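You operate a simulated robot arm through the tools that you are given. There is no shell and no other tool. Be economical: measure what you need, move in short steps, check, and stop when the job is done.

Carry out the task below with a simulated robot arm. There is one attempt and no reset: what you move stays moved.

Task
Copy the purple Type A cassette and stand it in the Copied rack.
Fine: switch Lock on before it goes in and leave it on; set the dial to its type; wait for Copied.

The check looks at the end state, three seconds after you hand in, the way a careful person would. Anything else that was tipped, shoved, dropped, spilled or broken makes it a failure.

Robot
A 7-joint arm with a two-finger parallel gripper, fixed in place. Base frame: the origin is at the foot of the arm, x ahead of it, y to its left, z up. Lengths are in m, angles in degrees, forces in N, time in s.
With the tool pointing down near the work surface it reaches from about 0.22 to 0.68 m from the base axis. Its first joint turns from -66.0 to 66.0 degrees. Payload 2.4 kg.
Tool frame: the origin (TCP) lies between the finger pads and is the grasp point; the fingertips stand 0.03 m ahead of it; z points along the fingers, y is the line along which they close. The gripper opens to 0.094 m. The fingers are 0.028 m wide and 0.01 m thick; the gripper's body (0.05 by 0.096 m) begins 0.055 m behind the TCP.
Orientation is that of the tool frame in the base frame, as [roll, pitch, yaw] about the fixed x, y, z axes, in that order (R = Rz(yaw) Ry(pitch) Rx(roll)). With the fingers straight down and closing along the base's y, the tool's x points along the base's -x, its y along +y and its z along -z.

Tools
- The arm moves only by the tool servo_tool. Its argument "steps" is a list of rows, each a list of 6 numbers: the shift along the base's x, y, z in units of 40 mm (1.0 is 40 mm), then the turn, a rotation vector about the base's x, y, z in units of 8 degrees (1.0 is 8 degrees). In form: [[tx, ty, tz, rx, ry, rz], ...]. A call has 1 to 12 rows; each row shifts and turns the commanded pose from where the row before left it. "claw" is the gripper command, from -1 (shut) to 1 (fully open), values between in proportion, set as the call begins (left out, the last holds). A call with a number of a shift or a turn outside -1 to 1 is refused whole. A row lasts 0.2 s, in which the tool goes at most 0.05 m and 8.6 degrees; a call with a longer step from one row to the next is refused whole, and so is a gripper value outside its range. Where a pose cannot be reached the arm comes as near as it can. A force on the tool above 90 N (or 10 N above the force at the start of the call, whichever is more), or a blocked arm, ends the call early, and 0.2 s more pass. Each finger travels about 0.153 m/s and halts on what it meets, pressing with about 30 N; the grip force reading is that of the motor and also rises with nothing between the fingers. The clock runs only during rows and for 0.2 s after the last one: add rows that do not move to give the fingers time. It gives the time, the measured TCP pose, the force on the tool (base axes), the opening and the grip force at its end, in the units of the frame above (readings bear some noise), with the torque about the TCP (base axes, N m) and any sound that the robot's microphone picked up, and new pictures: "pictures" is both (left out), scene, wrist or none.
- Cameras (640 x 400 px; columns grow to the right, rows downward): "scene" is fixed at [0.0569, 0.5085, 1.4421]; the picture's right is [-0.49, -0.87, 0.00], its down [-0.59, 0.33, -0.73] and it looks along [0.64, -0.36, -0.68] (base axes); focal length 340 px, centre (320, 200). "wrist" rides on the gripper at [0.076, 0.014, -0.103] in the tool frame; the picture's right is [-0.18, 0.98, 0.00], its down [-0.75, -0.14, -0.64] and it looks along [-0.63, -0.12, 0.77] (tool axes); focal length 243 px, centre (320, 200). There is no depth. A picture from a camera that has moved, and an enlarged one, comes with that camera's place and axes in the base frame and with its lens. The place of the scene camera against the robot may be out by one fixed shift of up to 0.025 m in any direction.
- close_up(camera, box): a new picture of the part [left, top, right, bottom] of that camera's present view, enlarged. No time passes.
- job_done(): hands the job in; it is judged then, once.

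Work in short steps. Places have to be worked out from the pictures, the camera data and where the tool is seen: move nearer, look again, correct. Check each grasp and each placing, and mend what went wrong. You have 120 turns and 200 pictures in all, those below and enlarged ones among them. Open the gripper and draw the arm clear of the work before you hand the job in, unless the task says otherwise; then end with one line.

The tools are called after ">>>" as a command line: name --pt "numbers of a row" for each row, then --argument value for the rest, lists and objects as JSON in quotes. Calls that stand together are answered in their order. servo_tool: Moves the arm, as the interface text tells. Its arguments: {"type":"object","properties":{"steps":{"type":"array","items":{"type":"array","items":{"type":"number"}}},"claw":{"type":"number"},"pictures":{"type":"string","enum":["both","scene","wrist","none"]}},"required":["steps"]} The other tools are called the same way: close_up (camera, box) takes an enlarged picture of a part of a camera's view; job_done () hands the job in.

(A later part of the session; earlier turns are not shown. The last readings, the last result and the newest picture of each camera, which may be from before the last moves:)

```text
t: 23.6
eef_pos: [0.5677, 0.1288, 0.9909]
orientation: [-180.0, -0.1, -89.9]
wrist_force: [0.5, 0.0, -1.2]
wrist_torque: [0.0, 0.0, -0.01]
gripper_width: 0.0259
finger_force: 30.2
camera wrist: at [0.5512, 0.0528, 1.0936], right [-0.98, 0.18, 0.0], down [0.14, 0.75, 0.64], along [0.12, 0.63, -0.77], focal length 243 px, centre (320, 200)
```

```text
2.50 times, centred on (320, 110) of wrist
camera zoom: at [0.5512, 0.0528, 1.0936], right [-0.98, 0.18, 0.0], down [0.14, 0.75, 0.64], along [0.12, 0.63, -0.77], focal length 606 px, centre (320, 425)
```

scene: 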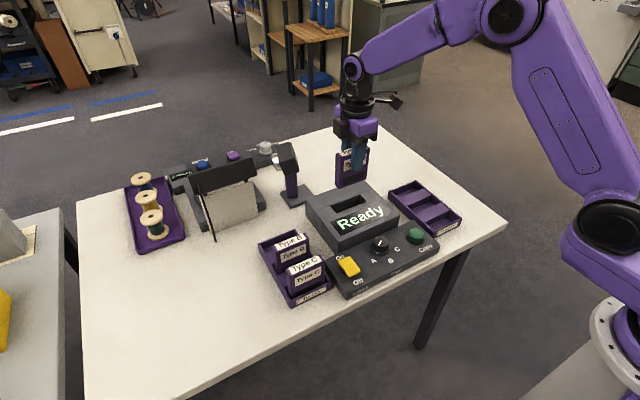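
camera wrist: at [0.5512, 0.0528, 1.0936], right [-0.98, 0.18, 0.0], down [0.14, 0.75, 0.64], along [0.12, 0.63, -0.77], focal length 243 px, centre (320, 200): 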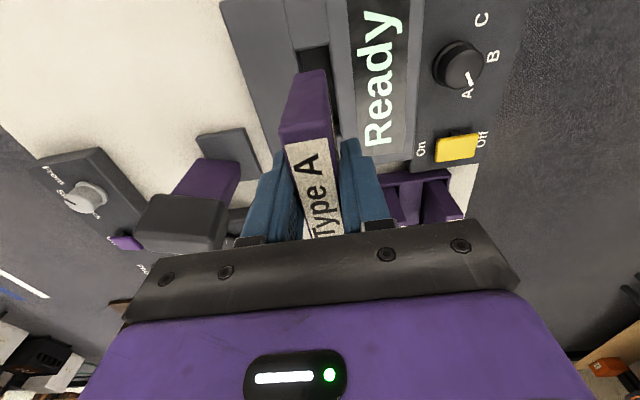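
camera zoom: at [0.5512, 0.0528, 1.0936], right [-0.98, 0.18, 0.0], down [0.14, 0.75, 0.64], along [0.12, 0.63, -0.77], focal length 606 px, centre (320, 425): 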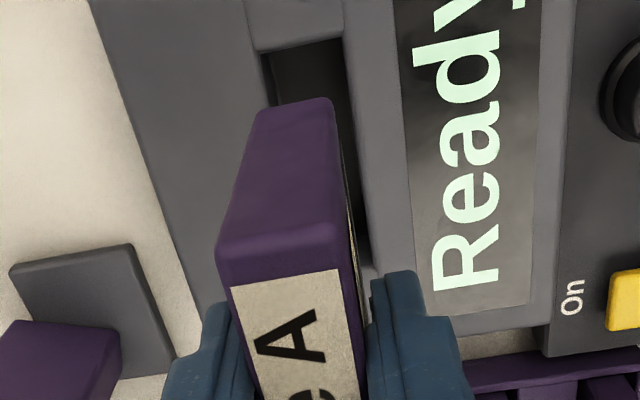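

Slot centre about (0.5645,0.129), cassette centre x≈0.566. Shift −2 mm in x, lower to just above the rim and look again.

>>> servo_tool --pt "-0.05 0 -0.5 0 0 0" --pt "0 0 -0.4 0 0 0" --pt "0 0 -0.3 0 0 0" --pt "0 0 0 0 0 0" --pictures "none"

>>> close_up --camera "scene" --box '[300, 130, 420, 250]'

>>> close_up --camera "wrist" --box '[240, 20, 400, 160]'

```text
t: 24.6
eef_pos: [0.5632, 0.1283, 0.9415]
orientation: [-179.9, 0.0, -89.9]
wrist_force: [-0.9, 0.4, -1.8]
wrist_torque: [-0.01, 0.0, 0.01]
gripper_width: 0.0261
finger_force: 30.4
```

```text
3.33 times, centred on (360, 190) of scene
camera zoom: at [0.0569, 0.5085, 1.4421], right [-0.49, -0.87, 0.0], down [-0.59, 0.33, -0.73], along [0.64, -0.36, -0.68], focal length 1132 px, centre (187, 233)
```

zoom: 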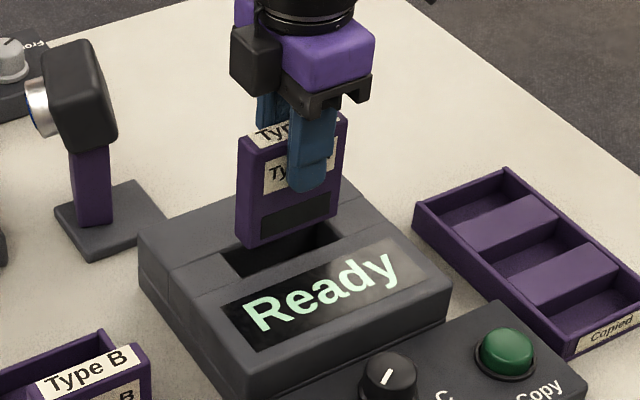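

```text
2.86 times, centred on (320, 90) of wrist
camera zoom: at [0.5489, 0.0531, 1.0452], right [-0.98, 0.18, 0.0], down [0.14, 0.75, 0.64], along [0.12, 0.63, -0.77], focal length 693 px, centre (320, 514)
```

zoom: 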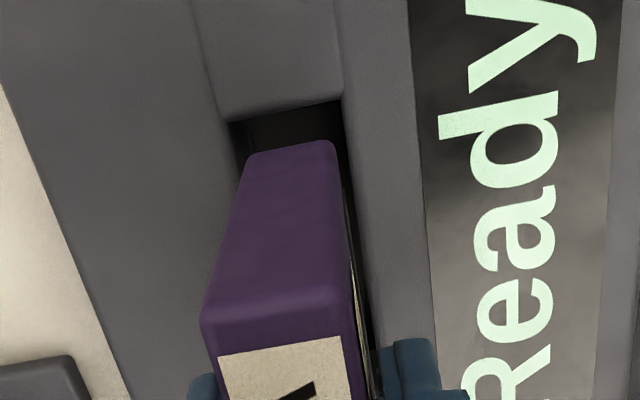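

Cassette is about 1 mm off in x and 2 mm in y; correct and lower the first few mm into the slot, checking force.

>>> servo_tool --pt "0.025 0.05 0 0 0 0" --pt "0 0 -0.2 0 0 0" --pt "0 0 -0.2 0 0 0" --pt "0 0 -0.15 0 0 0" --pt "0 0 -0.15 0 0 0" --pt "0 0 0 0 0 0" --pictures "none"

>>> close_up --camera "scene" --box '[300, 130, 420, 250]'

>>> close_up --camera "wrist" --box '[240, 20, 400, 160]'

```text
t: 26.0
eef_pos: [0.566, 0.1305, 0.9144]
orientation: [-180.0, 0.0, -89.9]
wrist_force: [-0.4, -0.7, -1.9]
wrist_torque: [0.03, 0.0, -0.01]
gripper_width: 0.026
finger_force: 29.9
```

```text
3.33 times, centred on (360, 190) of scene
camera zoom: at [0.0569, 0.5085, 1.4421], right [-0.49, -0.87, 0.0], down [-0.59, 0.33, -0.73], along [0.64, -0.36, -0.68], focal length 1132 px, centre (187, 233)
```

zoom: 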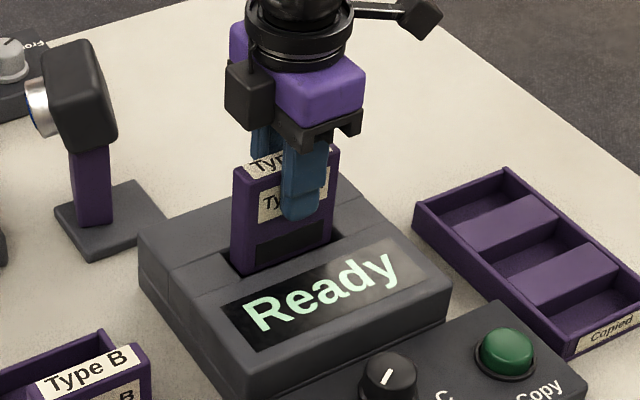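

```text
2.86 times, centred on (320, 90) of wrist
camera zoom: at [0.551, 0.055, 1.0171], right [-0.98, 0.18, 0.0], down [0.14, 0.75, 0.64], along [0.12, 0.63, -0.77], focal length 693 px, centre (320, 514)
```

zoom: 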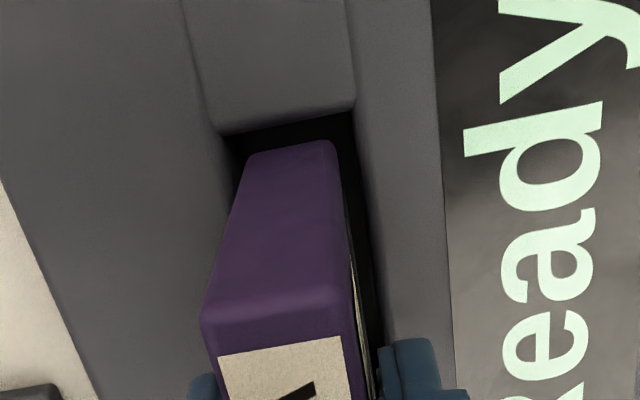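

Well centred and just entering, no force. Continue slowly.

>>> servo_tool --pt "0 0 -0.15 0 0 0" --pt "0 0 -0.15 0 0 0" --pt "0 0 -0.15 0 0 0" --pt "0 0 0 0 0 0" --pictures "none"

>>> close_up --camera "scene" --box '[300, 130, 420, 250]'

>>> close_up --camera "wrist" --box '[240, 20, 400, 160]'

```text
t: 27.0
eef_pos: [0.5653, 0.131, 0.8961]
orientation: [-180.0, -0.1, -89.9]
wrist_force: [0.1, 0.3, -1.6]
wrist_torque: [-0.03, 0.01, 0.02]
gripper_width: 0.026
finger_force: 30.3
```

```text
3.33 times, centred on (360, 190) of scene
camera zoom: at [0.0569, 0.5085, 1.4421], right [-0.49, -0.87, 0.0], down [-0.59, 0.33, -0.73], along [0.64, -0.36, -0.68], focal length 1132 px, centre (187, 233)
```

zoom: 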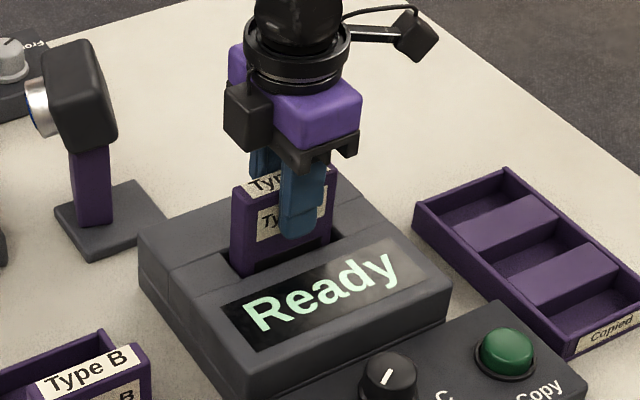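

```text
2.86 times, centred on (320, 90) of wrist
camera zoom: at [0.551, 0.0553, 0.9994], right [-0.98, 0.18, 0.0], down [0.14, 0.75, 0.64], along [0.12, 0.63, -0.77], focal length 693 px, centre (320, 514)
```

zoom: 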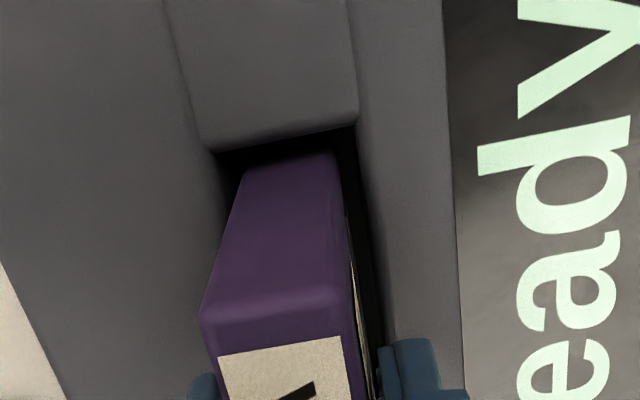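

>>> servo_tool --pt "0 0 -0.12 0 0 0" --pt "0 0 -0.12 0 0 0" --pt "0 0 -0.12 0 0 0" --pt "0 0 -0.12 0 0 0" --pt "0 0 0 0 0 0" --pictures "none"

>>> close_up --camera "scene" --box '[300, 130, 420, 250]'

>>> close_up --camera "wrist" --box '[220, 40, 400, 200]'

```text
t: 28.2
eef_pos: [0.567, 0.1307, 0.8795]
orientation: [-179.7, 0.0, -89.9]
wrist_force: [0.3, 2.6, 24.4]
wrist_torque: [0.05, 0.02, 0.01]
gripper_width: 0.026
finger_force: 29.9
```

```text
3.33 times, centred on (360, 190) of scene
camera zoom: at [0.0564, 0.5084, 1.4422], right [-0.49, -0.87, 0.0], down [-0.59, 0.33, -0.74], along [0.64, -0.36, -0.68], focal length 1132 px, centre (187, 233)
```

zoom: 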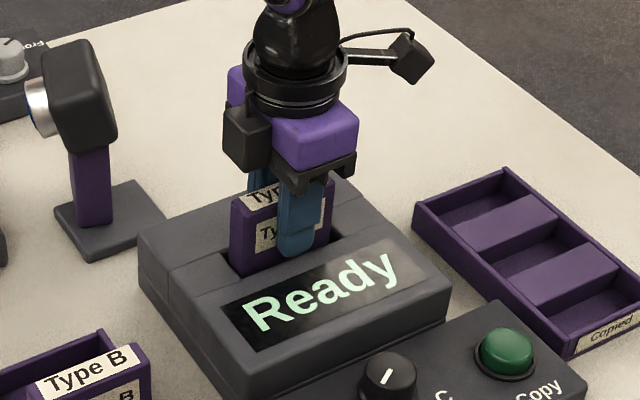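

```text
2.50 times, centred on (310, 120) of wrist
camera zoom: at [0.5512, 0.0552, 0.9811], right [-0.98, 0.18, 0.0], down [0.14, 0.75, 0.64], along [0.12, 0.63, -0.77], focal length 606 px, centre (345, 400)
```

zoom: 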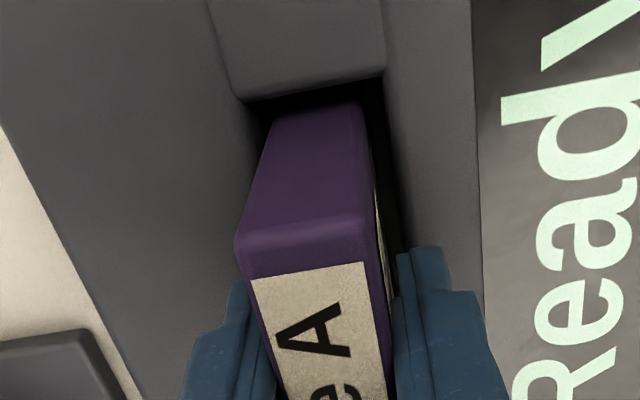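

Contact force of 24 N: seated (or tips at the rim). Ease up 2 mm, release, and lift to check seating.

>>> servo_tool --pt "0 0 0.06 0 0 0" --pt "0 0 0 0 0 0" --pictures "none"

>>> servo_tool --pt "0 0 0 0 0 0" --pt "0 0 0 0 0 0" --pt "0 0 0.5 0 0 0" --pt "0 0 0.8 0 0 0" --pt "0 0 0.8 0 0 0" --pt "0 0 0 0 0 0" --claw 0.15

>>> close_up --camera "scene" --box '[290, 140, 450, 290]'

>>> close_up --camera "wrist" --box '[200, 20, 420, 200]'

```text
t: 28.8
eef_pos: [0.5658, 0.1298, 0.8801]
orientation: [179.7, -0.2, -90.0]
wrist_force: [1.2, -0.3, -0.6]
wrist_torque: [0.1, -0.06, -0.06]
gripper_width: 0.0259
finger_force: 30.3
```

```text
t: 30.2
eef_pos: [0.5655, 0.1317, 0.964]
orientation: [-180.0, 0.0, -90.0]
wrist_force: [0.0, -1.0, 0.0]
wrist_torque: [0.01, 0.0, 0.01]
gripper_width: 0.0542
finger_force: 0.1
camera wrist: at [0.5514, 0.0553, 1.066], right [-0.98, 0.18, 0.0], down [0.14, 0.75, 0.64], along [0.12, 0.63, -0.77], focal length 243 px, centre (320, 200)
```

scene: 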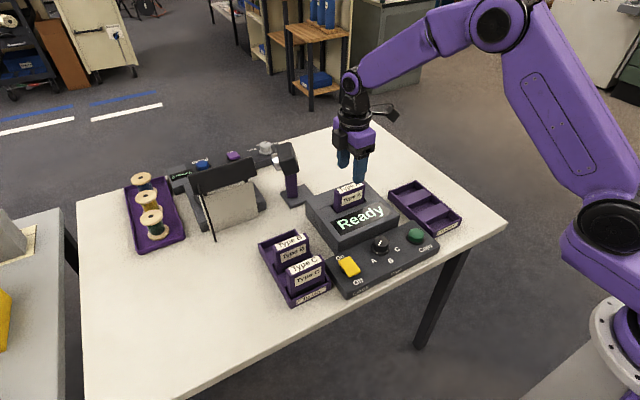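
wrist: 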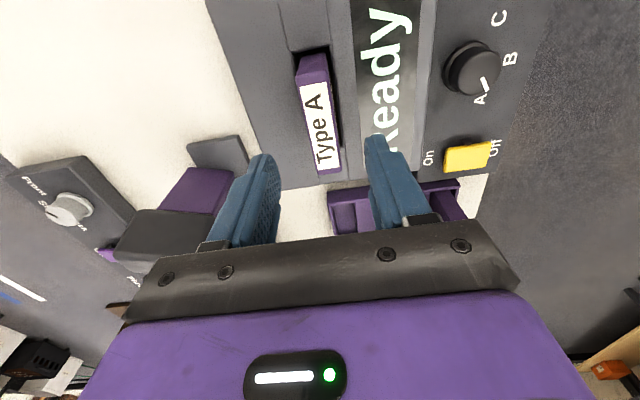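

```text
2.67 times, centred on (370, 215) of scene
camera zoom: at [0.0568, 0.5085, 1.4421], right [-0.49, -0.87, 0.0], down [-0.59, 0.33, -0.73], along [0.64, -0.36, -0.68], focal length 905 px, centre (187, 160)
```

zoom: 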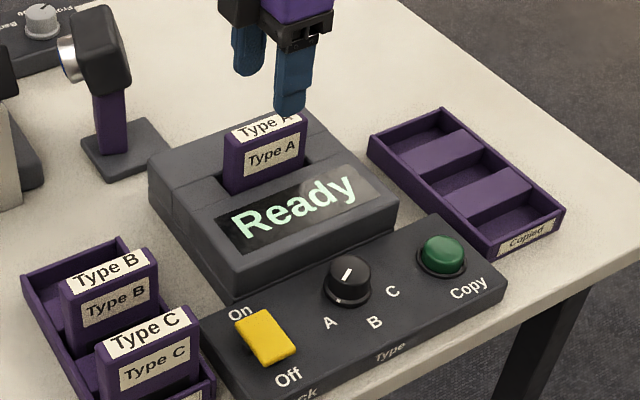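

```text
2.22 times, centred on (310, 110) of wrist
camera zoom: at [0.5514, 0.0553, 1.066], right [-0.98, 0.18, 0.0], down [0.14, 0.75, 0.64], along [0.12, 0.63, -0.77], focal length 539 px, centre (342, 400)
```

zoom: 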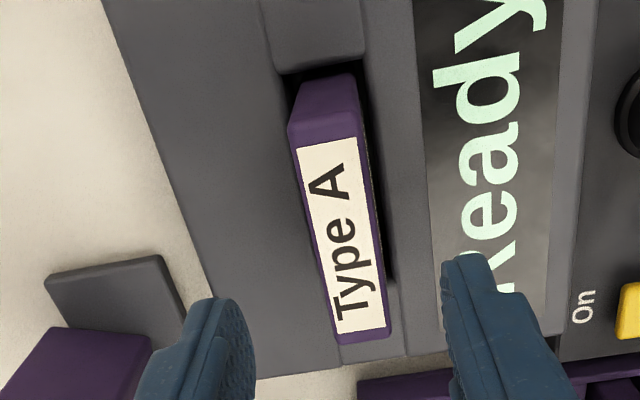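

Cassette is seated. Close fingers and hover over the Copy button near (0.405,0.044).

>>> servo_tool --pt "0 0 0.8 0 0 0" --pt "-0.8 -0.43 0 0 0 0" --pt "-0.8 -0.43 0 0 0 0" --pt "-0.8 -0.43 0 0 0 0" --pt "-0.8 -0.44 0 0 0 0" --pt "-0.8 -0.44 0 0 0 0" --pt "0 0 -0.9 0 0 0" --pt "0 0 -0.9 0 0 0" --pt "0 0 -0.4 0 0 0" --pt "0 0 0 0 0 0" --claw -1

>>> close_up --camera "scene" --box '[340, 180, 460, 290]'

```text
t: 32.4
eef_pos: [0.405, 0.0437, 0.9078]
orientation: [-180.0, 0.1, -89.9]
wrist_force: [0.3, 0.6, 0.4]
wrist_torque: [-0.01, -0.02, 0.02]
gripper_width: 0.0
finger_force: 30.1
camera wrist: at [0.3908, -0.0323, 1.0096], right [-0.98, 0.18, 0.0], down [0.14, 0.75, 0.64], along [0.12, 0.63, -0.77], focal length 243 px, centre (320, 200)
```

scene: 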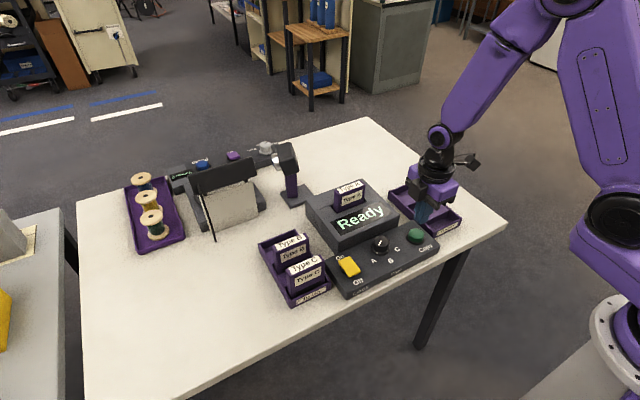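
wrist: 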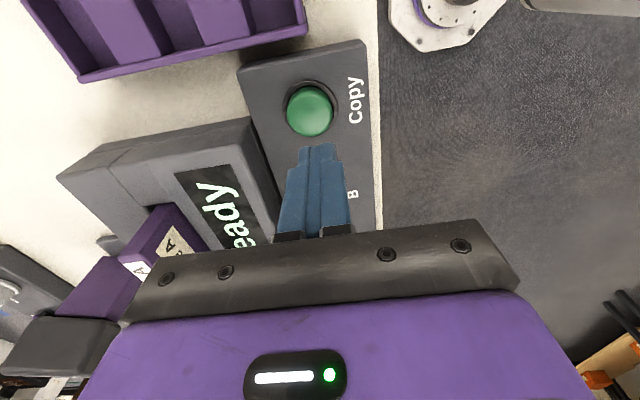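

```text
3.64 times, centred on (400, 235) of scene
camera zoom: at [0.0569, 0.5085, 1.4421], right [-0.49, -0.87, 0.0], down [-0.59, 0.33, -0.73], along [0.64, -0.36, -0.68], focal length 1234 px, centre (29, 73)
```

zoom: 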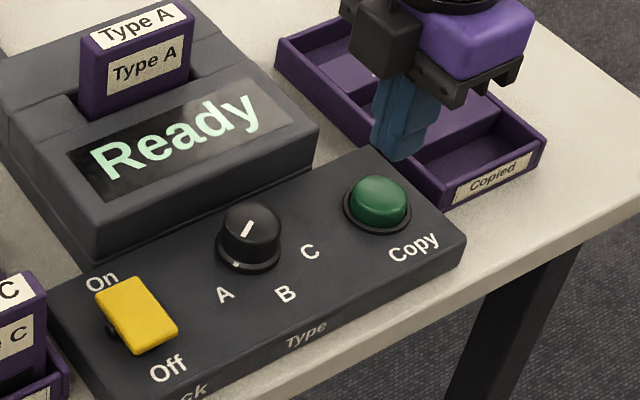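

Button appears nearer y≈0.03. Shift and lower a bit, then look.

>>> servo_tool --pt "0.05 -0.25 0 0 0 0" --pt "0 0 -0.5 0 0 0" --pt "0 0 0 0 0 0" --pictures "wrist"

>>> close_up --camera "scene" --box '[370, 190, 460, 270]'

```text
t: 33.2
eef_pos: [0.4062, 0.033, 0.8884]
orientation: [-180.0, 0.0, -89.9]
wrist_force: [0.2, -0.3, 0.0]
wrist_torque: [0.01, 0.02, -0.01]
gripper_width: 0.0
finger_force: 30.0
camera wrist: at [0.3921, -0.0423, 0.9902], right [-0.98, 0.18, 0.0], down [0.14, 0.75, 0.64], along [0.12, 0.63, -0.77], focal length 243 px, centre (320, 200)
```

wrist: 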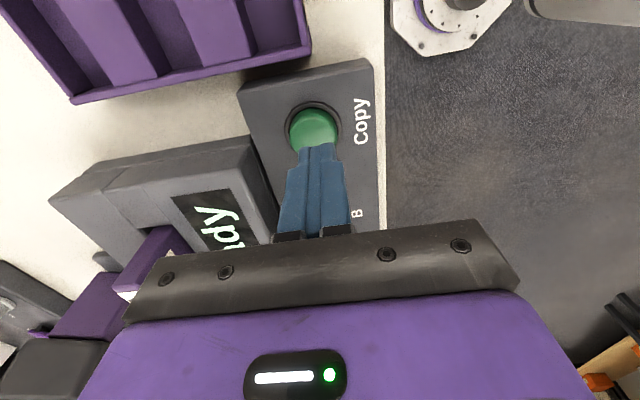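

```text
5.00 times, centred on (415, 230) of scene
camera zoom: at [0.0569, 0.5085, 1.4421], right [-0.49, -0.87, 0.0], down [-0.59, 0.33, -0.73], along [0.64, -0.36, -0.68], focal length 1697 px, centre (-155, 50)
```

zoom: 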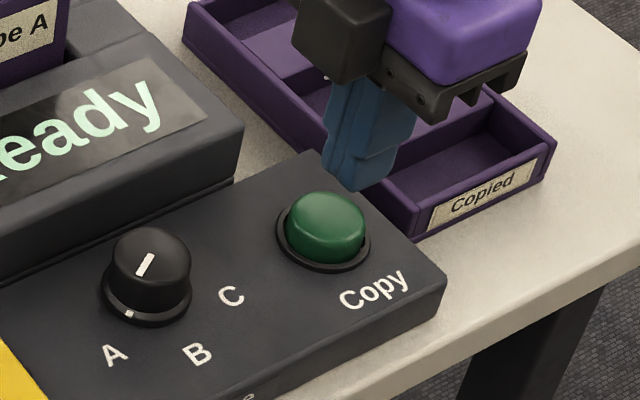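

Button centre ≈(0.410,0.033), right beneath. Descend in small steps to press.

>>> servo_tool --pt "0.08 0 -0.2 0 0 0" --pt "0 0 -0.15 0 0 0" --pt "0 0 -0.1 0 0 0" --pt "0 0 -0.1 0 0 0" --pt "0 0 -0.08 0 0 0" --pictures "none"

>>> close_up --camera "scene" --box '[310, 170, 460, 280]'

```text
t: 34.4
eef_pos: [0.4103, 0.0324, 0.8638]
orientation: [179.9, 0.1, -89.9]
wrist_force: [0.8, -0.6, 0.5]
wrist_torque: [-0.01, -0.02, 0.01]
gripper_width: 0.0002
finger_force: 29.9
```

```text
3.64 times, centred on (385, 225) of scene
camera zoom: at [0.0569, 0.5085, 1.4421], right [-0.49, -0.87, 0.0], down [-0.59, 0.33, -0.73], along [0.64, -0.36, -0.68], focal length 1234 px, centre (84, 109)
```

zoom: 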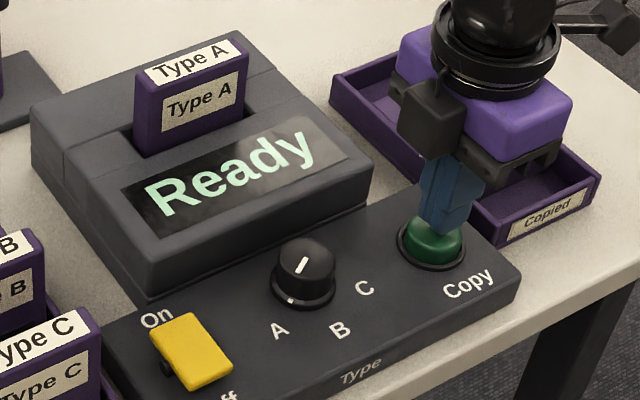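

>>> servo_tool --pt "0 0 -0.08 0 0 0" --pt "0 0 -0.08 0 0 0" --pt "0 0 -0.08 0 0 0" --pictures "none"

>>> close_up --camera "scene" --box '[310, 170, 460, 280]'

```text
t: 35.2
eef_pos: [0.4118, 0.0329, 0.8533]
orientation: [180.0, 0.0, -89.9]
wrist_force: [-0.1, 0.6, 2.7]
wrist_torque: [0.0, 0.04, 0.01]
gripper_width: 0.0
finger_force: 30.1
heard: click
```

```text
3.64 times, centred on (385, 225) of scene
camera zoom: at [0.0568, 0.5085, 1.4421], right [-0.49, -0.87, 0.0], down [-0.59, 0.33, -0.73], along [0.64, -0.36, -0.68], focal length 1234 px, centre (84, 109)
```

zoom: 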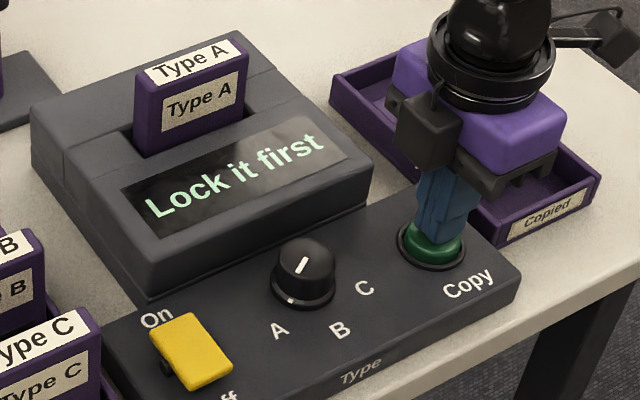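

The display says "Lock it first": the lock isn't actually on. I'll lift off and look at the rocker closely.

>>> servo_tool --pt "0 0 0.8 0 0 0" --pt "0 0.2 0.8 0 0 0" --pt "0 0.9 0.3 0 0 0" --pt "0 0.9 0 0 0 0" --pt "0 0.9 0 0 0 0" --pt "0 0 0 0 0 0"

>>> close_up --camera "wrist" --box '[250, 40, 400, 170]'

>>> close_up --camera "scene" --box '[320, 235, 390, 295]'

```text
t: 36.6
eef_pos: [0.4097, 0.1513, 0.9269]
orientation: [-180.0, 0.0, -89.9]
wrist_force: [-0.8, 0.2, -0.6]
wrist_torque: [0.03, -0.03, -0.01]
gripper_width: 0.0001
finger_force: 30.2
camera wrist: at [0.3948, 0.0756, 1.0293], right [-0.98, 0.18, 0.0], down [0.14, 0.75, 0.64], along [0.12, 0.63, -0.77], focal length 243 px, centre (320, 200)
```

scene: 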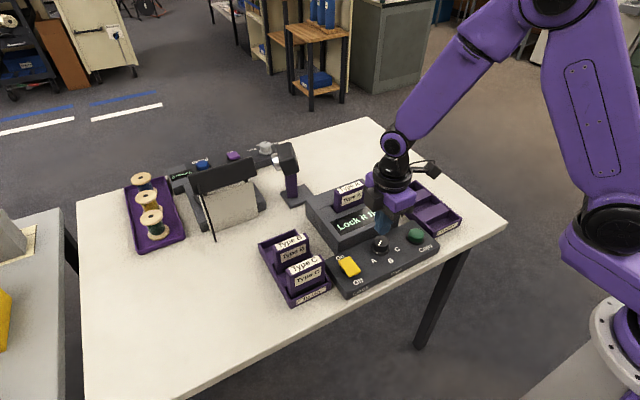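
wrist: 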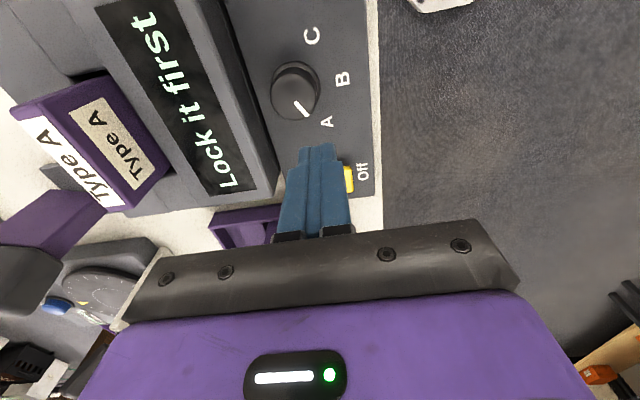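

```text
3.08 times, centred on (325, 105) of wrist
camera zoom: at [0.3948, 0.0756, 1.0293], right [-0.98, 0.18, 0.0], down [0.14, 0.75, 0.64], along [0.12, 0.63, -0.77], focal length 746 px, centre (305, 492)
```

zoom: 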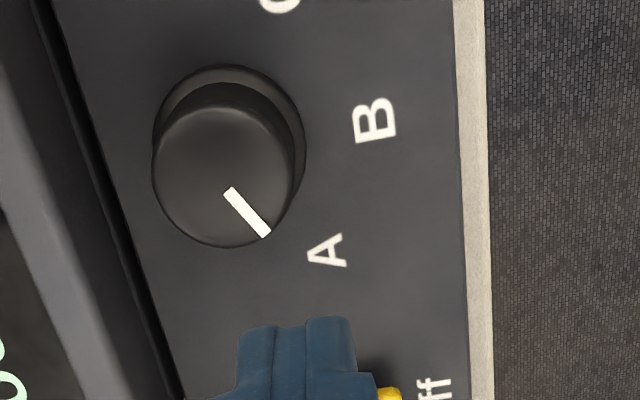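

```text
6.67 times, centred on (355, 265) of scene
camera zoom: at [0.0568, 0.5085, 1.4421], right [-0.49, -0.87, 0.0], down [-0.59, 0.33, -0.73], along [0.64, -0.36, -0.68], focal length 2263 px, centre (87, -233)
```

zoom: 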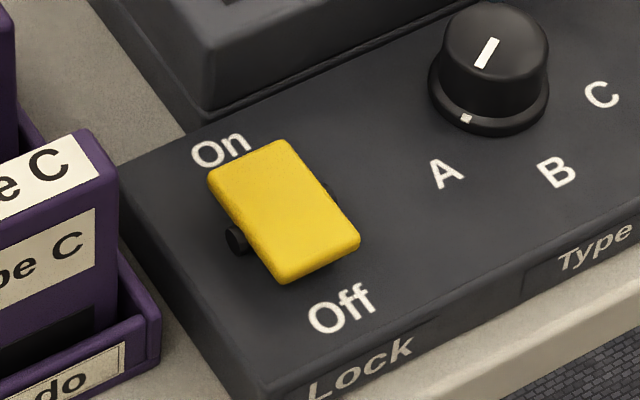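

The rocker seems to have stopped level: my wide fingertip was over the pivot. For the right order I'll take the cassette out first, park it back in the To do rack, lock properly, then reinsert.

>>> servo_tool --pt "0 0 0.9 0 0 0" --pt "0.78 -0.1 0.6 0 0 0" --pt "0.78 -0.1 0 0 0 0" --pt "0.78 -0.1 0 0 0 0" --pt "0.78 -0.11 0 0 0 0" --pt "0.78 -0.11 0 0 0 0" --pt "0 0 -0.8 0 0 0" --pt "0 0 0 0 0 0" --claw 0.15

>>> close_up --camera "wrist" --box '[200, 20, 420, 200]'

```text
t: 38.4
eef_pos: [0.5663, 0.1308, 0.9587]
orientation: [180.0, 0.0, -89.9]
wrist_force: [-1.3, 0.1, 0.1]
wrist_torque: [0.01, 0.02, -0.01]
gripper_width: 0.0544
finger_force: 0.1
camera wrist: at [0.5526, 0.055, 1.06], right [-0.98, 0.18, 0.0], down [0.14, 0.75, 0.64], along [0.12, 0.63, -0.77], focal length 243 px, centre (320, 200)
```

scene: 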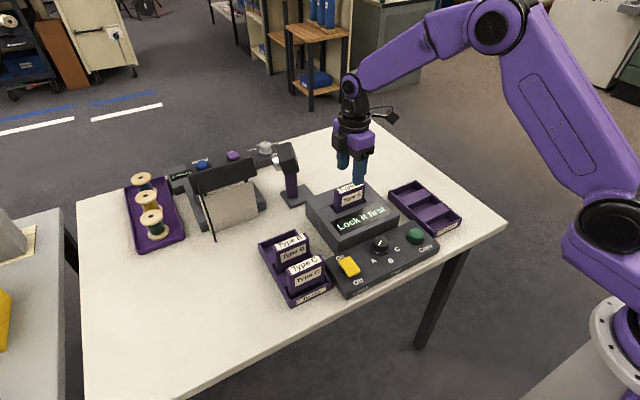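
wrist: 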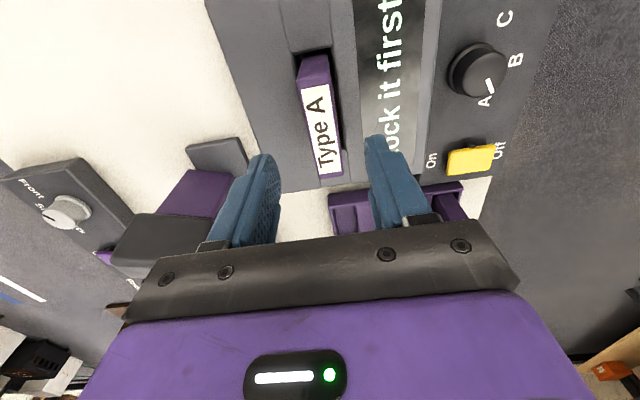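

```text
2.22 times, centred on (310, 110) of wrist
camera zoom: at [0.5526, 0.055, 1.06], right [-0.98, 0.18, 0.0], down [0.14, 0.75, 0.64], along [0.12, 0.63, -0.77], focal length 539 px, centre (342, 400)
```

zoom: 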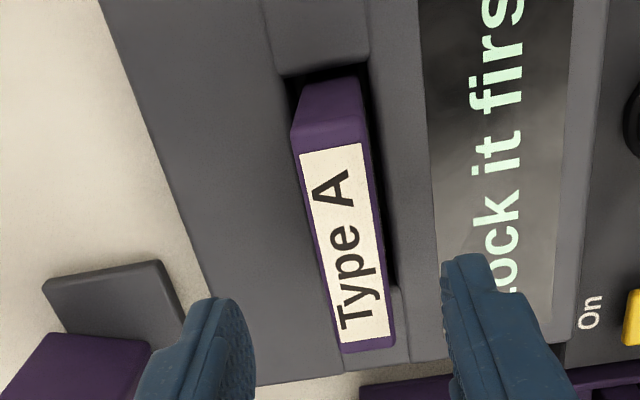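

Descend to the same grip height, close and lift out.

>>> servo_tool --pt "0 0 -0.7 0 0 0" --pt "0 0 -0.7 0 0 0" --pt "0 0 -0.5 0 0 0" --pt "0 0 0 0 0 0" --pictures "none"

>>> servo_tool --pt "0 0 0 0 0 0" --pt "0 0 0 0 0 0" --pt "0 0 0 0 0 0" --claw -1 --pictures "none"

>>> servo_tool --pt "0 0 0.3 0 0 0" --pt "0 0 0.5 0 0 0" --pt "0 0 0.8 0 0 0" --pt "0 0 0.9 0 0 0" --pt "0 0 0.9 0 0 0" --pt "0 0 0.6 0 0 0" --pt "0 0 0 0 0 0" --pictures "scene"

```text
t: 39.4
eef_pos: [0.5658, 0.1308, 0.8814]
orientation: [179.9, 0.0, -89.9]
wrist_force: [0.5, 0.7, -0.5]
wrist_torque: [-0.04, 0.0, 0.02]
gripper_width: 0.054
finger_force: 0.0
```

```text
t: 40.2
eef_pos: [0.5668, 0.1295, 0.8822]
orientation: [179.9, 0.0, -90.0]
wrist_force: [-0.8, 0.5, -0.3]
wrist_torque: [-0.01, 0.01, 0.0]
gripper_width: 0.0261
finger_force: 30.0
```

```text
t: 41.8
eef_pos: [0.5667, 0.1276, 1.041]
orientation: [-179.9, -0.1, -89.9]
wrist_force: [-0.1, -0.1, -1.3]
wrist_torque: [0.0, 0.01, -0.01]
gripper_width: 0.0262
finger_force: 30.4
```

scene: 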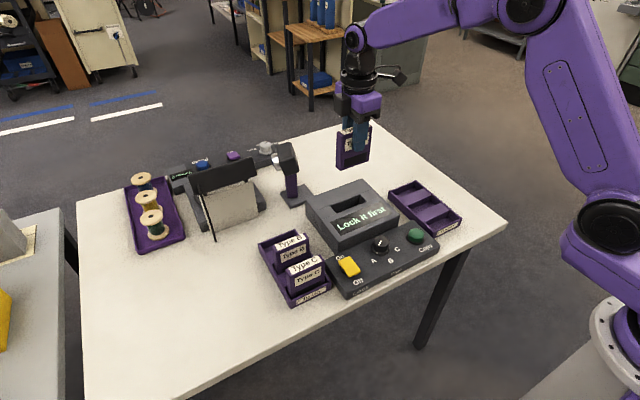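

Cassette is out. Carry it back over its To do slot and lower.

>>> servo_tool --pt "-0.15 0.8 0 0 0 0" --pt "0 0.85 0 0 0 0" --pt "0 0.85 0 0 0 0" --pt "0 0.85 0 0 0 0" --pt "0 0.85 0 0 0 0" --pt "0 0.68 0 0 0 0" --pt "0 0 -0.9 0 0 0" --pt "0 0 -0.9 0 0 0" --pt "0 0 -0.9 0 0 0" --pt "0 0 0 0 0 0"

>>> close_up --camera "scene" --box '[230, 160, 350, 310]'

>>> close_up --camera "wrist" --box '[240, 0, 440, 160]'

```text
t: 44.0
eef_pos: [0.5614, 0.325, 0.9331]
orientation: [180.0, 0.0, -90.0]
wrist_force: [0.6, -0.2, -1.6]
wrist_torque: [0.03, -0.01, 0.0]
gripper_width: 0.0259
finger_force: 29.9
camera wrist: at [0.5468, 0.2495, 1.0355], right [-0.98, 0.18, 0.0], down [0.14, 0.75, 0.64], along [0.12, 0.63, -0.77], focal length 243 px, centre (320, 200)
```

scene: 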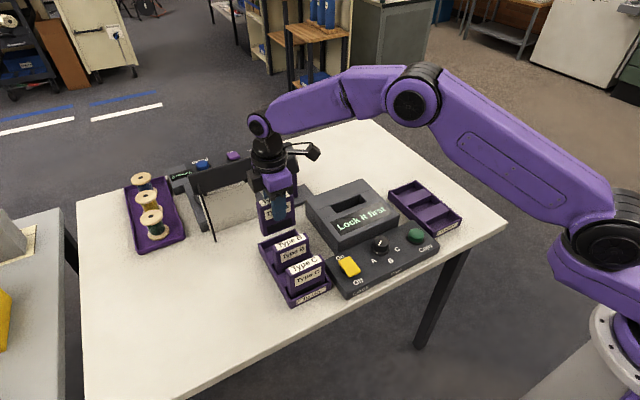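
wrist: 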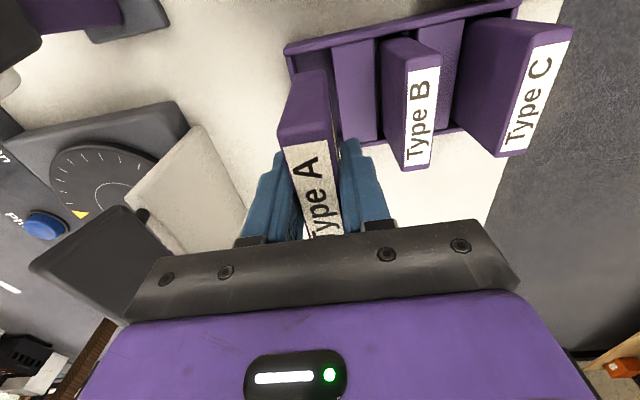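

```text
2.67 times, centred on (290, 235) of scene
camera zoom: at [0.0569, 0.5085, 1.4421], right [-0.49, -0.87, 0.0], down [-0.59, 0.33, -0.73], along [0.64, -0.36, -0.68], focal length 905 px, centre (400, 107)
```

zoom: 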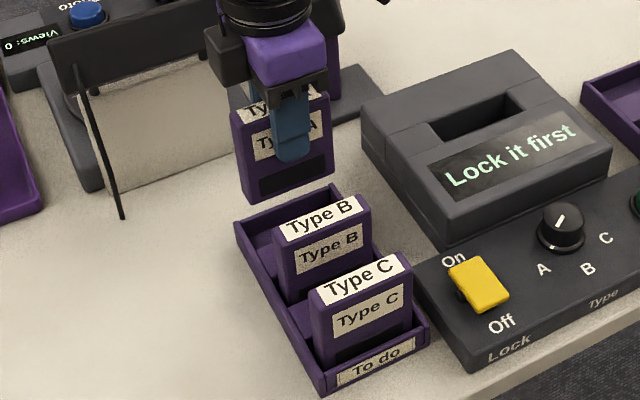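

```text
2.50 times, centred on (340, 80) of wrist
camera zoom: at [0.5468, 0.2495, 1.0355], right [-0.98, 0.18, 0.0], down [0.14, 0.75, 0.64], along [0.12, 0.63, -0.77], focal length 606 px, centre (270, 500)
```

zoom: 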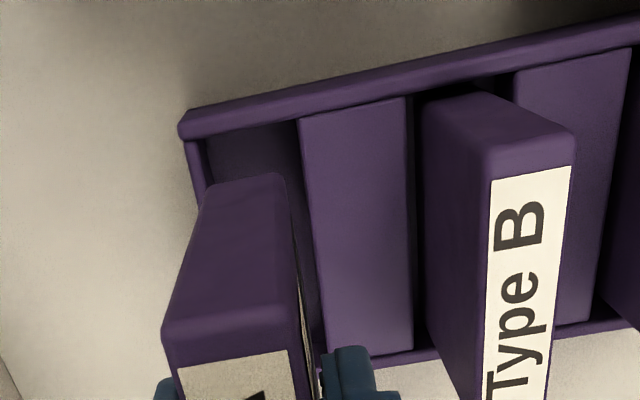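

Aligned with its slot; lower gently.

>>> servo_tool --pt "0 0 -0.4 0 0 0" --pt "0 0 -0.3 0 0 0" --pt "0 0 -0.3 0 0 0" --pt "0 0 -0.25 0 0 0" --pt "0 0 -0.2 0 0 0" --pt "0 0 0 0 0 0" --pictures "wrist"

>>> close_up --camera "scene" --box '[230, 180, 350, 310]'

```text
t: 45.4
eef_pos: [0.5598, 0.3252, 0.877]
orientation: [179.9, -0.1, -89.9]
wrist_force: [0.2, 0.0, -1.7]
wrist_torque: [0.01, 0.0, 0.02]
gripper_width: 0.0261
finger_force: 29.7
camera wrist: at [0.5463, 0.2494, 0.9782], right [-0.98, 0.18, 0.0], down [0.14, 0.75, 0.64], along [0.12, 0.63, -0.77], focal length 243 px, centre (320, 200)
```

wrist: 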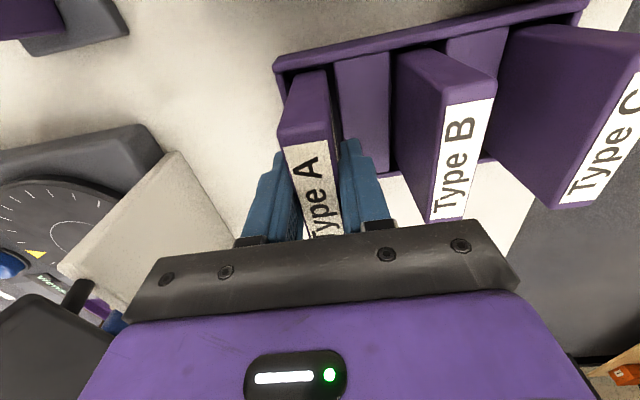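

```text
3.08 times, centred on (290, 245) of scene
camera zoom: at [0.0569, 0.5085, 1.4421], right [-0.49, -0.87, 0.0], down [-0.59, 0.33, -0.73], along [0.64, -0.36, -0.68], focal length 1044 px, centre (412, 62)
```

zoom: 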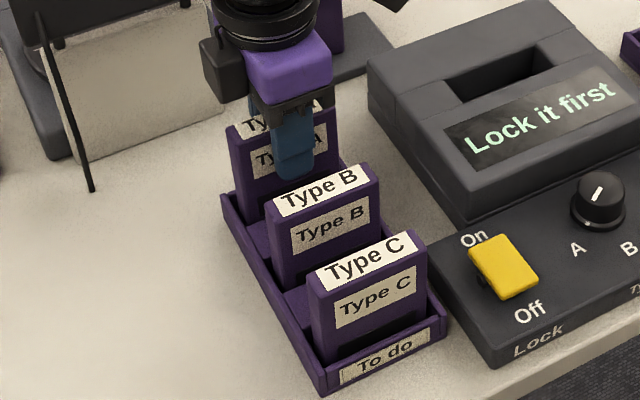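

Lower the last ~8 mm to contact.

>>> servo_tool --pt "0 0 -0.08 0 0 0" --pt "0 0 -0.08 0 0 0" --pt "0 0 -0.05 0 0 0" --pt "0 0 0 0 0 0" --pictures "none"

```text
t: 46.4
eef_pos: [0.56, 0.3236, 0.8675]
orientation: [180.0, 0.0, -89.8]
wrist_force: [0.9, -0.2, -1.7]
wrist_torque: [0.0, -0.02, -0.02]
gripper_width: 0.026
finger_force: 29.7
```

>>> servo_tool --pt "0 0 -0.03 0 0 0" --pt "0 0 -0.03 0 0 0" --pt "0 0 0 0 0 0" --pictures "none"

```text
t: 47.2
eef_pos: [0.5601, 0.3245, 0.865]
orientation: [-179.9, 0.0, -89.9]
wrist_force: [0.4, 0.3, -1.9]
wrist_torque: [0.0, 0.01, -0.02]
gripper_width: 0.026
finger_force: 30.2
```

>>> servo_tool --pt "0 0 -0.04 0 0 0" --pt "0 0 -0.04 0 0 0" --pt "0 0 0 0 0 0" --pictures "none"

>>> close_up --camera "scene" --box '[230, 180, 350, 310]'

```text
t: 48.0
eef_pos: [0.5614, 0.3246, 0.8643]
orientation: [-179.8, 0.1, -89.9]
wrist_force: [-4.1, -4.1, 22.9]
wrist_torque: [-0.05, 0.14, 0.06]
gripper_width: 0.0263
finger_force: 29.8
```

```text
3.08 times, centred on (290, 245) of scene
camera zoom: at [0.0563, 0.5081, 1.4423], right [-0.49, -0.87, 0.0], down [-0.59, 0.33, -0.74], along [0.64, -0.36, -0.68], focal length 1044 px, centre (412, 62)
```

zoom: 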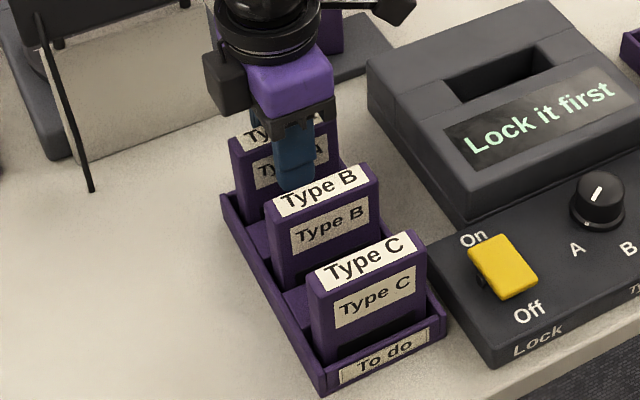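

Contact: seated. Ease off, release, and rise.

>>> servo_tool --pt "0 0 0.06 0 0 0" --pt "0 0 0 0 0 0" --pictures "none"

>>> servo_tool --pt "0 0 0 0 0 0" --pt "0 0 0 0 0 0" --pt "0 0 0.5 0 0 0" --pt "0 0 0.8 0 0 0" --pt "0 0 0.9 0 0 0" --pt "0 0 0.9 0 0 0" --pt "0 0 0 0 0 0" --claw 0.1

>>> close_up --camera "scene" --box '[230, 180, 350, 310]'

```text
t: 48.6
eef_pos: [0.5609, 0.3249, 0.8631]
orientation: [-179.9, 0.1, -89.9]
wrist_force: [2.4, -1.5, 8.6]
wrist_torque: [0.43, -0.15, -0.13]
gripper_width: 0.0259
finger_force: 29.9
```

```text
t: 50.2
eef_pos: [0.5584, 0.3242, 0.9872]
orientation: [-180.0, 0.0, -89.9]
wrist_force: [-0.4, 0.9, -0.3]
wrist_torque: [0.0, -0.04, -0.01]
gripper_width: 0.0518
finger_force: 0.2
camera wrist: at [0.5455, 0.2487, 1.0887], right [-0.98, 0.18, 0.0], down [0.14, 0.75, 0.64], along [0.12, 0.63, -0.77], focal length 243 px, centre (320, 200)
```

scene: 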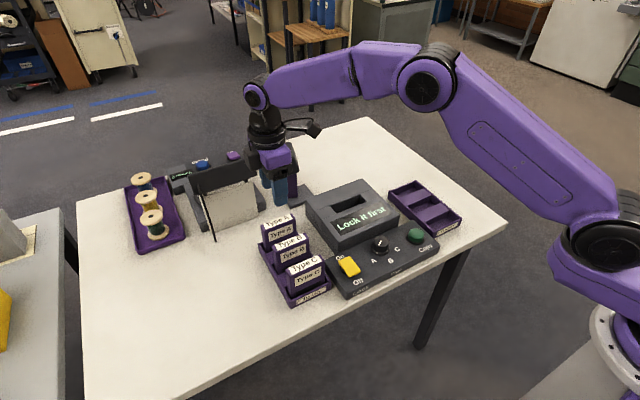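
wrist: 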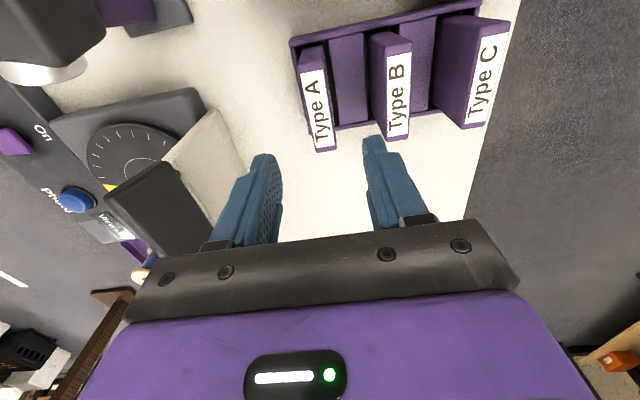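

```text
3.08 times, centred on (290, 245) of scene
camera zoom: at [0.0568, 0.5085, 1.4421], right [-0.49, -0.87, 0.0], down [-0.59, 0.33, -0.73], along [0.64, -0.36, -0.68], focal length 1044 px, centre (412, 62)
```

zoom: 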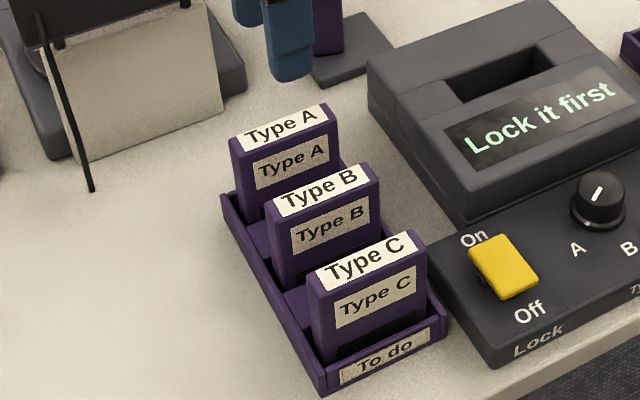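

Cassette is back upright. Close the fingers and go to the Lock's On end, hovering to look.

>>> servo_tool --pt "-0.8 -0.6 0 0 0 0" --pt "-0.8 -0.6 0 0 0 0" --pt "-0.8 -0.6 0 0 0 0" --pt "-0.77 -0.6 0 0 0 0" --pt "0 -0.1 -0.9 0 0 0" --pt "0 0 -0.9 0 0 0" --pt "0 0 -0.3 0 0 0" --pt "0 0 0 0 0 0" --claw -1 --pictures "wrist"

>>> close_up --camera "scene" --box '[310, 210, 410, 300]'

>>> close_up --camera "wrist" --box '[240, 60, 400, 200]'

```text
t: 52.0
eef_pos: [0.4337, 0.2244, 0.9024]
orientation: [180.0, 0.1, -89.8]
wrist_force: [-0.8, 1.0, -1.0]
wrist_torque: [-0.02, 0.01, -0.01]
gripper_width: 0.0
finger_force: 30.0
camera wrist: at [0.4202, 0.1487, 1.0056], right [-0.98, 0.18, 0.0], down [0.14, 0.75, 0.64], along [0.12, 0.63, -0.77], focal length 243 px, centre (320, 200)
```

wrist: 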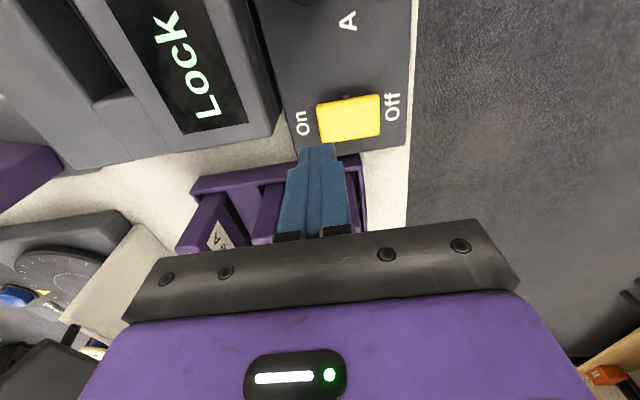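

```text
4.44 times, centred on (360, 255) of scene
camera zoom: at [0.0569, 0.5085, 1.4421], right [-0.49, -0.87, 0.0], down [-0.59, 0.33, -0.73], along [0.64, -0.36, -0.68], focal length 1509 px, centre (142, -44)
```

zoom: 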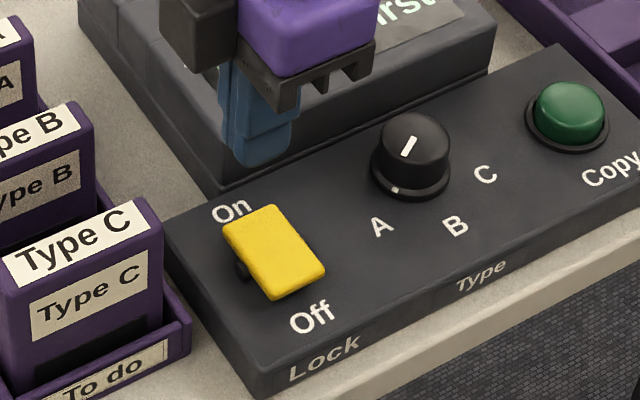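

```text
2.86 times, centred on (320, 130) of wrist
camera zoom: at [0.4202, 0.1487, 1.0056], right [-0.98, 0.18, 0.0], down [0.14, 0.75, 0.64], along [0.12, 0.63, -0.77], focal length 693 px, centre (320, 400)
```

zoom: 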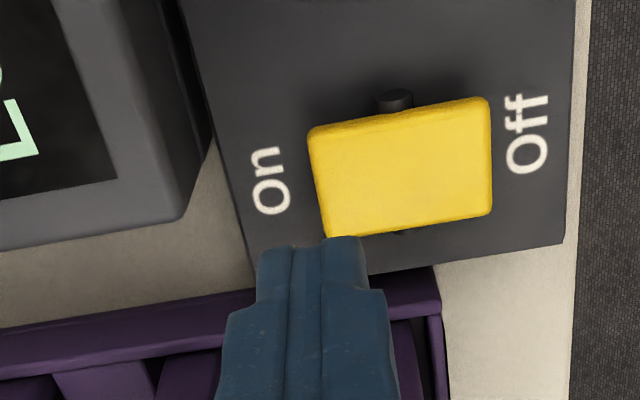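

Better view: rocker spans x 0.390–0.434, pivot ≈0.412, y≈0.222. Pressing at x≈0.435 keeps the tip off the pivot; descend now.

>>> servo_tool --pt "0.04 -0.05 -0.5 0 0 0" --pt "0 0 -0.4 0 0 0" --pt "0 0 -0.1 0 0 0" --pt "0 0 -0.1 0 0 0" --pt "0 0 -0.08 0 0 0" --pictures "none"

>>> close_up --camera "scene" --box '[310, 220, 400, 300]'

```text
t: 53.2
eef_pos: [0.4366, 0.2222, 0.856]
orientation: [-179.9, 0.1, -89.9]
wrist_force: [-1.3, 0.1, 0.0]
wrist_torque: [0.04, -0.01, 0.0]
gripper_width: 0.0003
finger_force: 30.2
```

```text
5.00 times, centred on (355, 260) of scene
camera zoom: at [0.0569, 0.5085, 1.4421], right [-0.49, -0.87, 0.0], down [-0.59, 0.33, -0.73], along [0.64, -0.36, -0.68], focal length 1697 px, centre (145, -100)
```

zoom: 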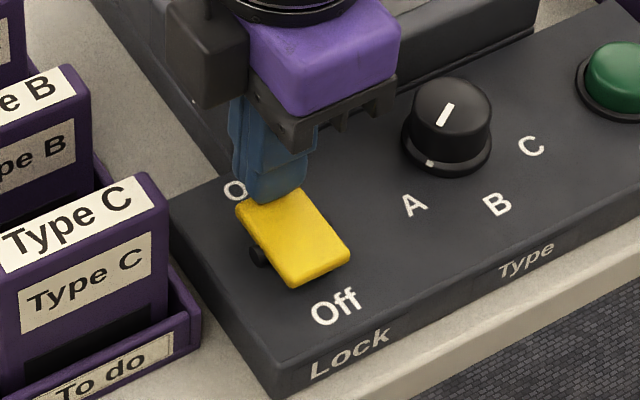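

Tip is right at the On edge; press on down.

>>> servo_tool --pt "0 0 -0.08 0 0 0" --pt "0 0 -0.08 0 0 0" --pt "0 0 -0.08 0 0 0" --pt "0 0 0 0 0 0" --pictures "none"

>>> close_up --camera "scene" --box '[310, 220, 400, 300]'

```text
t: 54.1
eef_pos: [0.4355, 0.2208, 0.8521]
orientation: [-179.9, 0.2, -90.0]
wrist_force: [-9.2, -5.0, 27.8]
wrist_torque: [-0.18, 0.51, 0.05]
gripper_width: 0.0
finger_force: 29.9
stopped in row 4: the force on the tool passed its limit (the readings are from after the stop); the commanded pose is now the measured one
```

```text
5.00 times, centred on (355, 260) of scene
camera zoom: at [0.0563, 0.5081, 1.4423], right [-0.49, -0.87, 0.0], down [-0.59, 0.33, -0.74], along [0.64, -0.36, -0.68], focal length 1697 px, centre (145, -100)
```

zoom: 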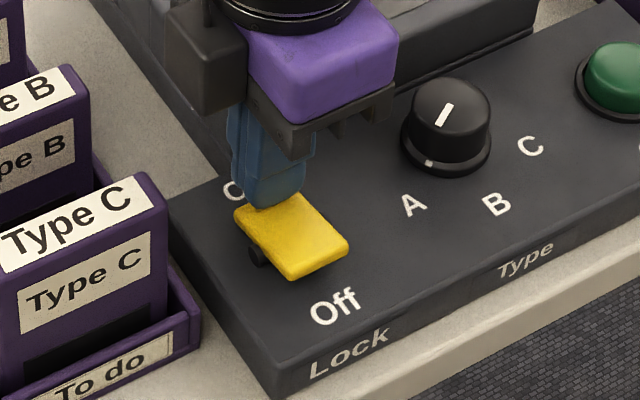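

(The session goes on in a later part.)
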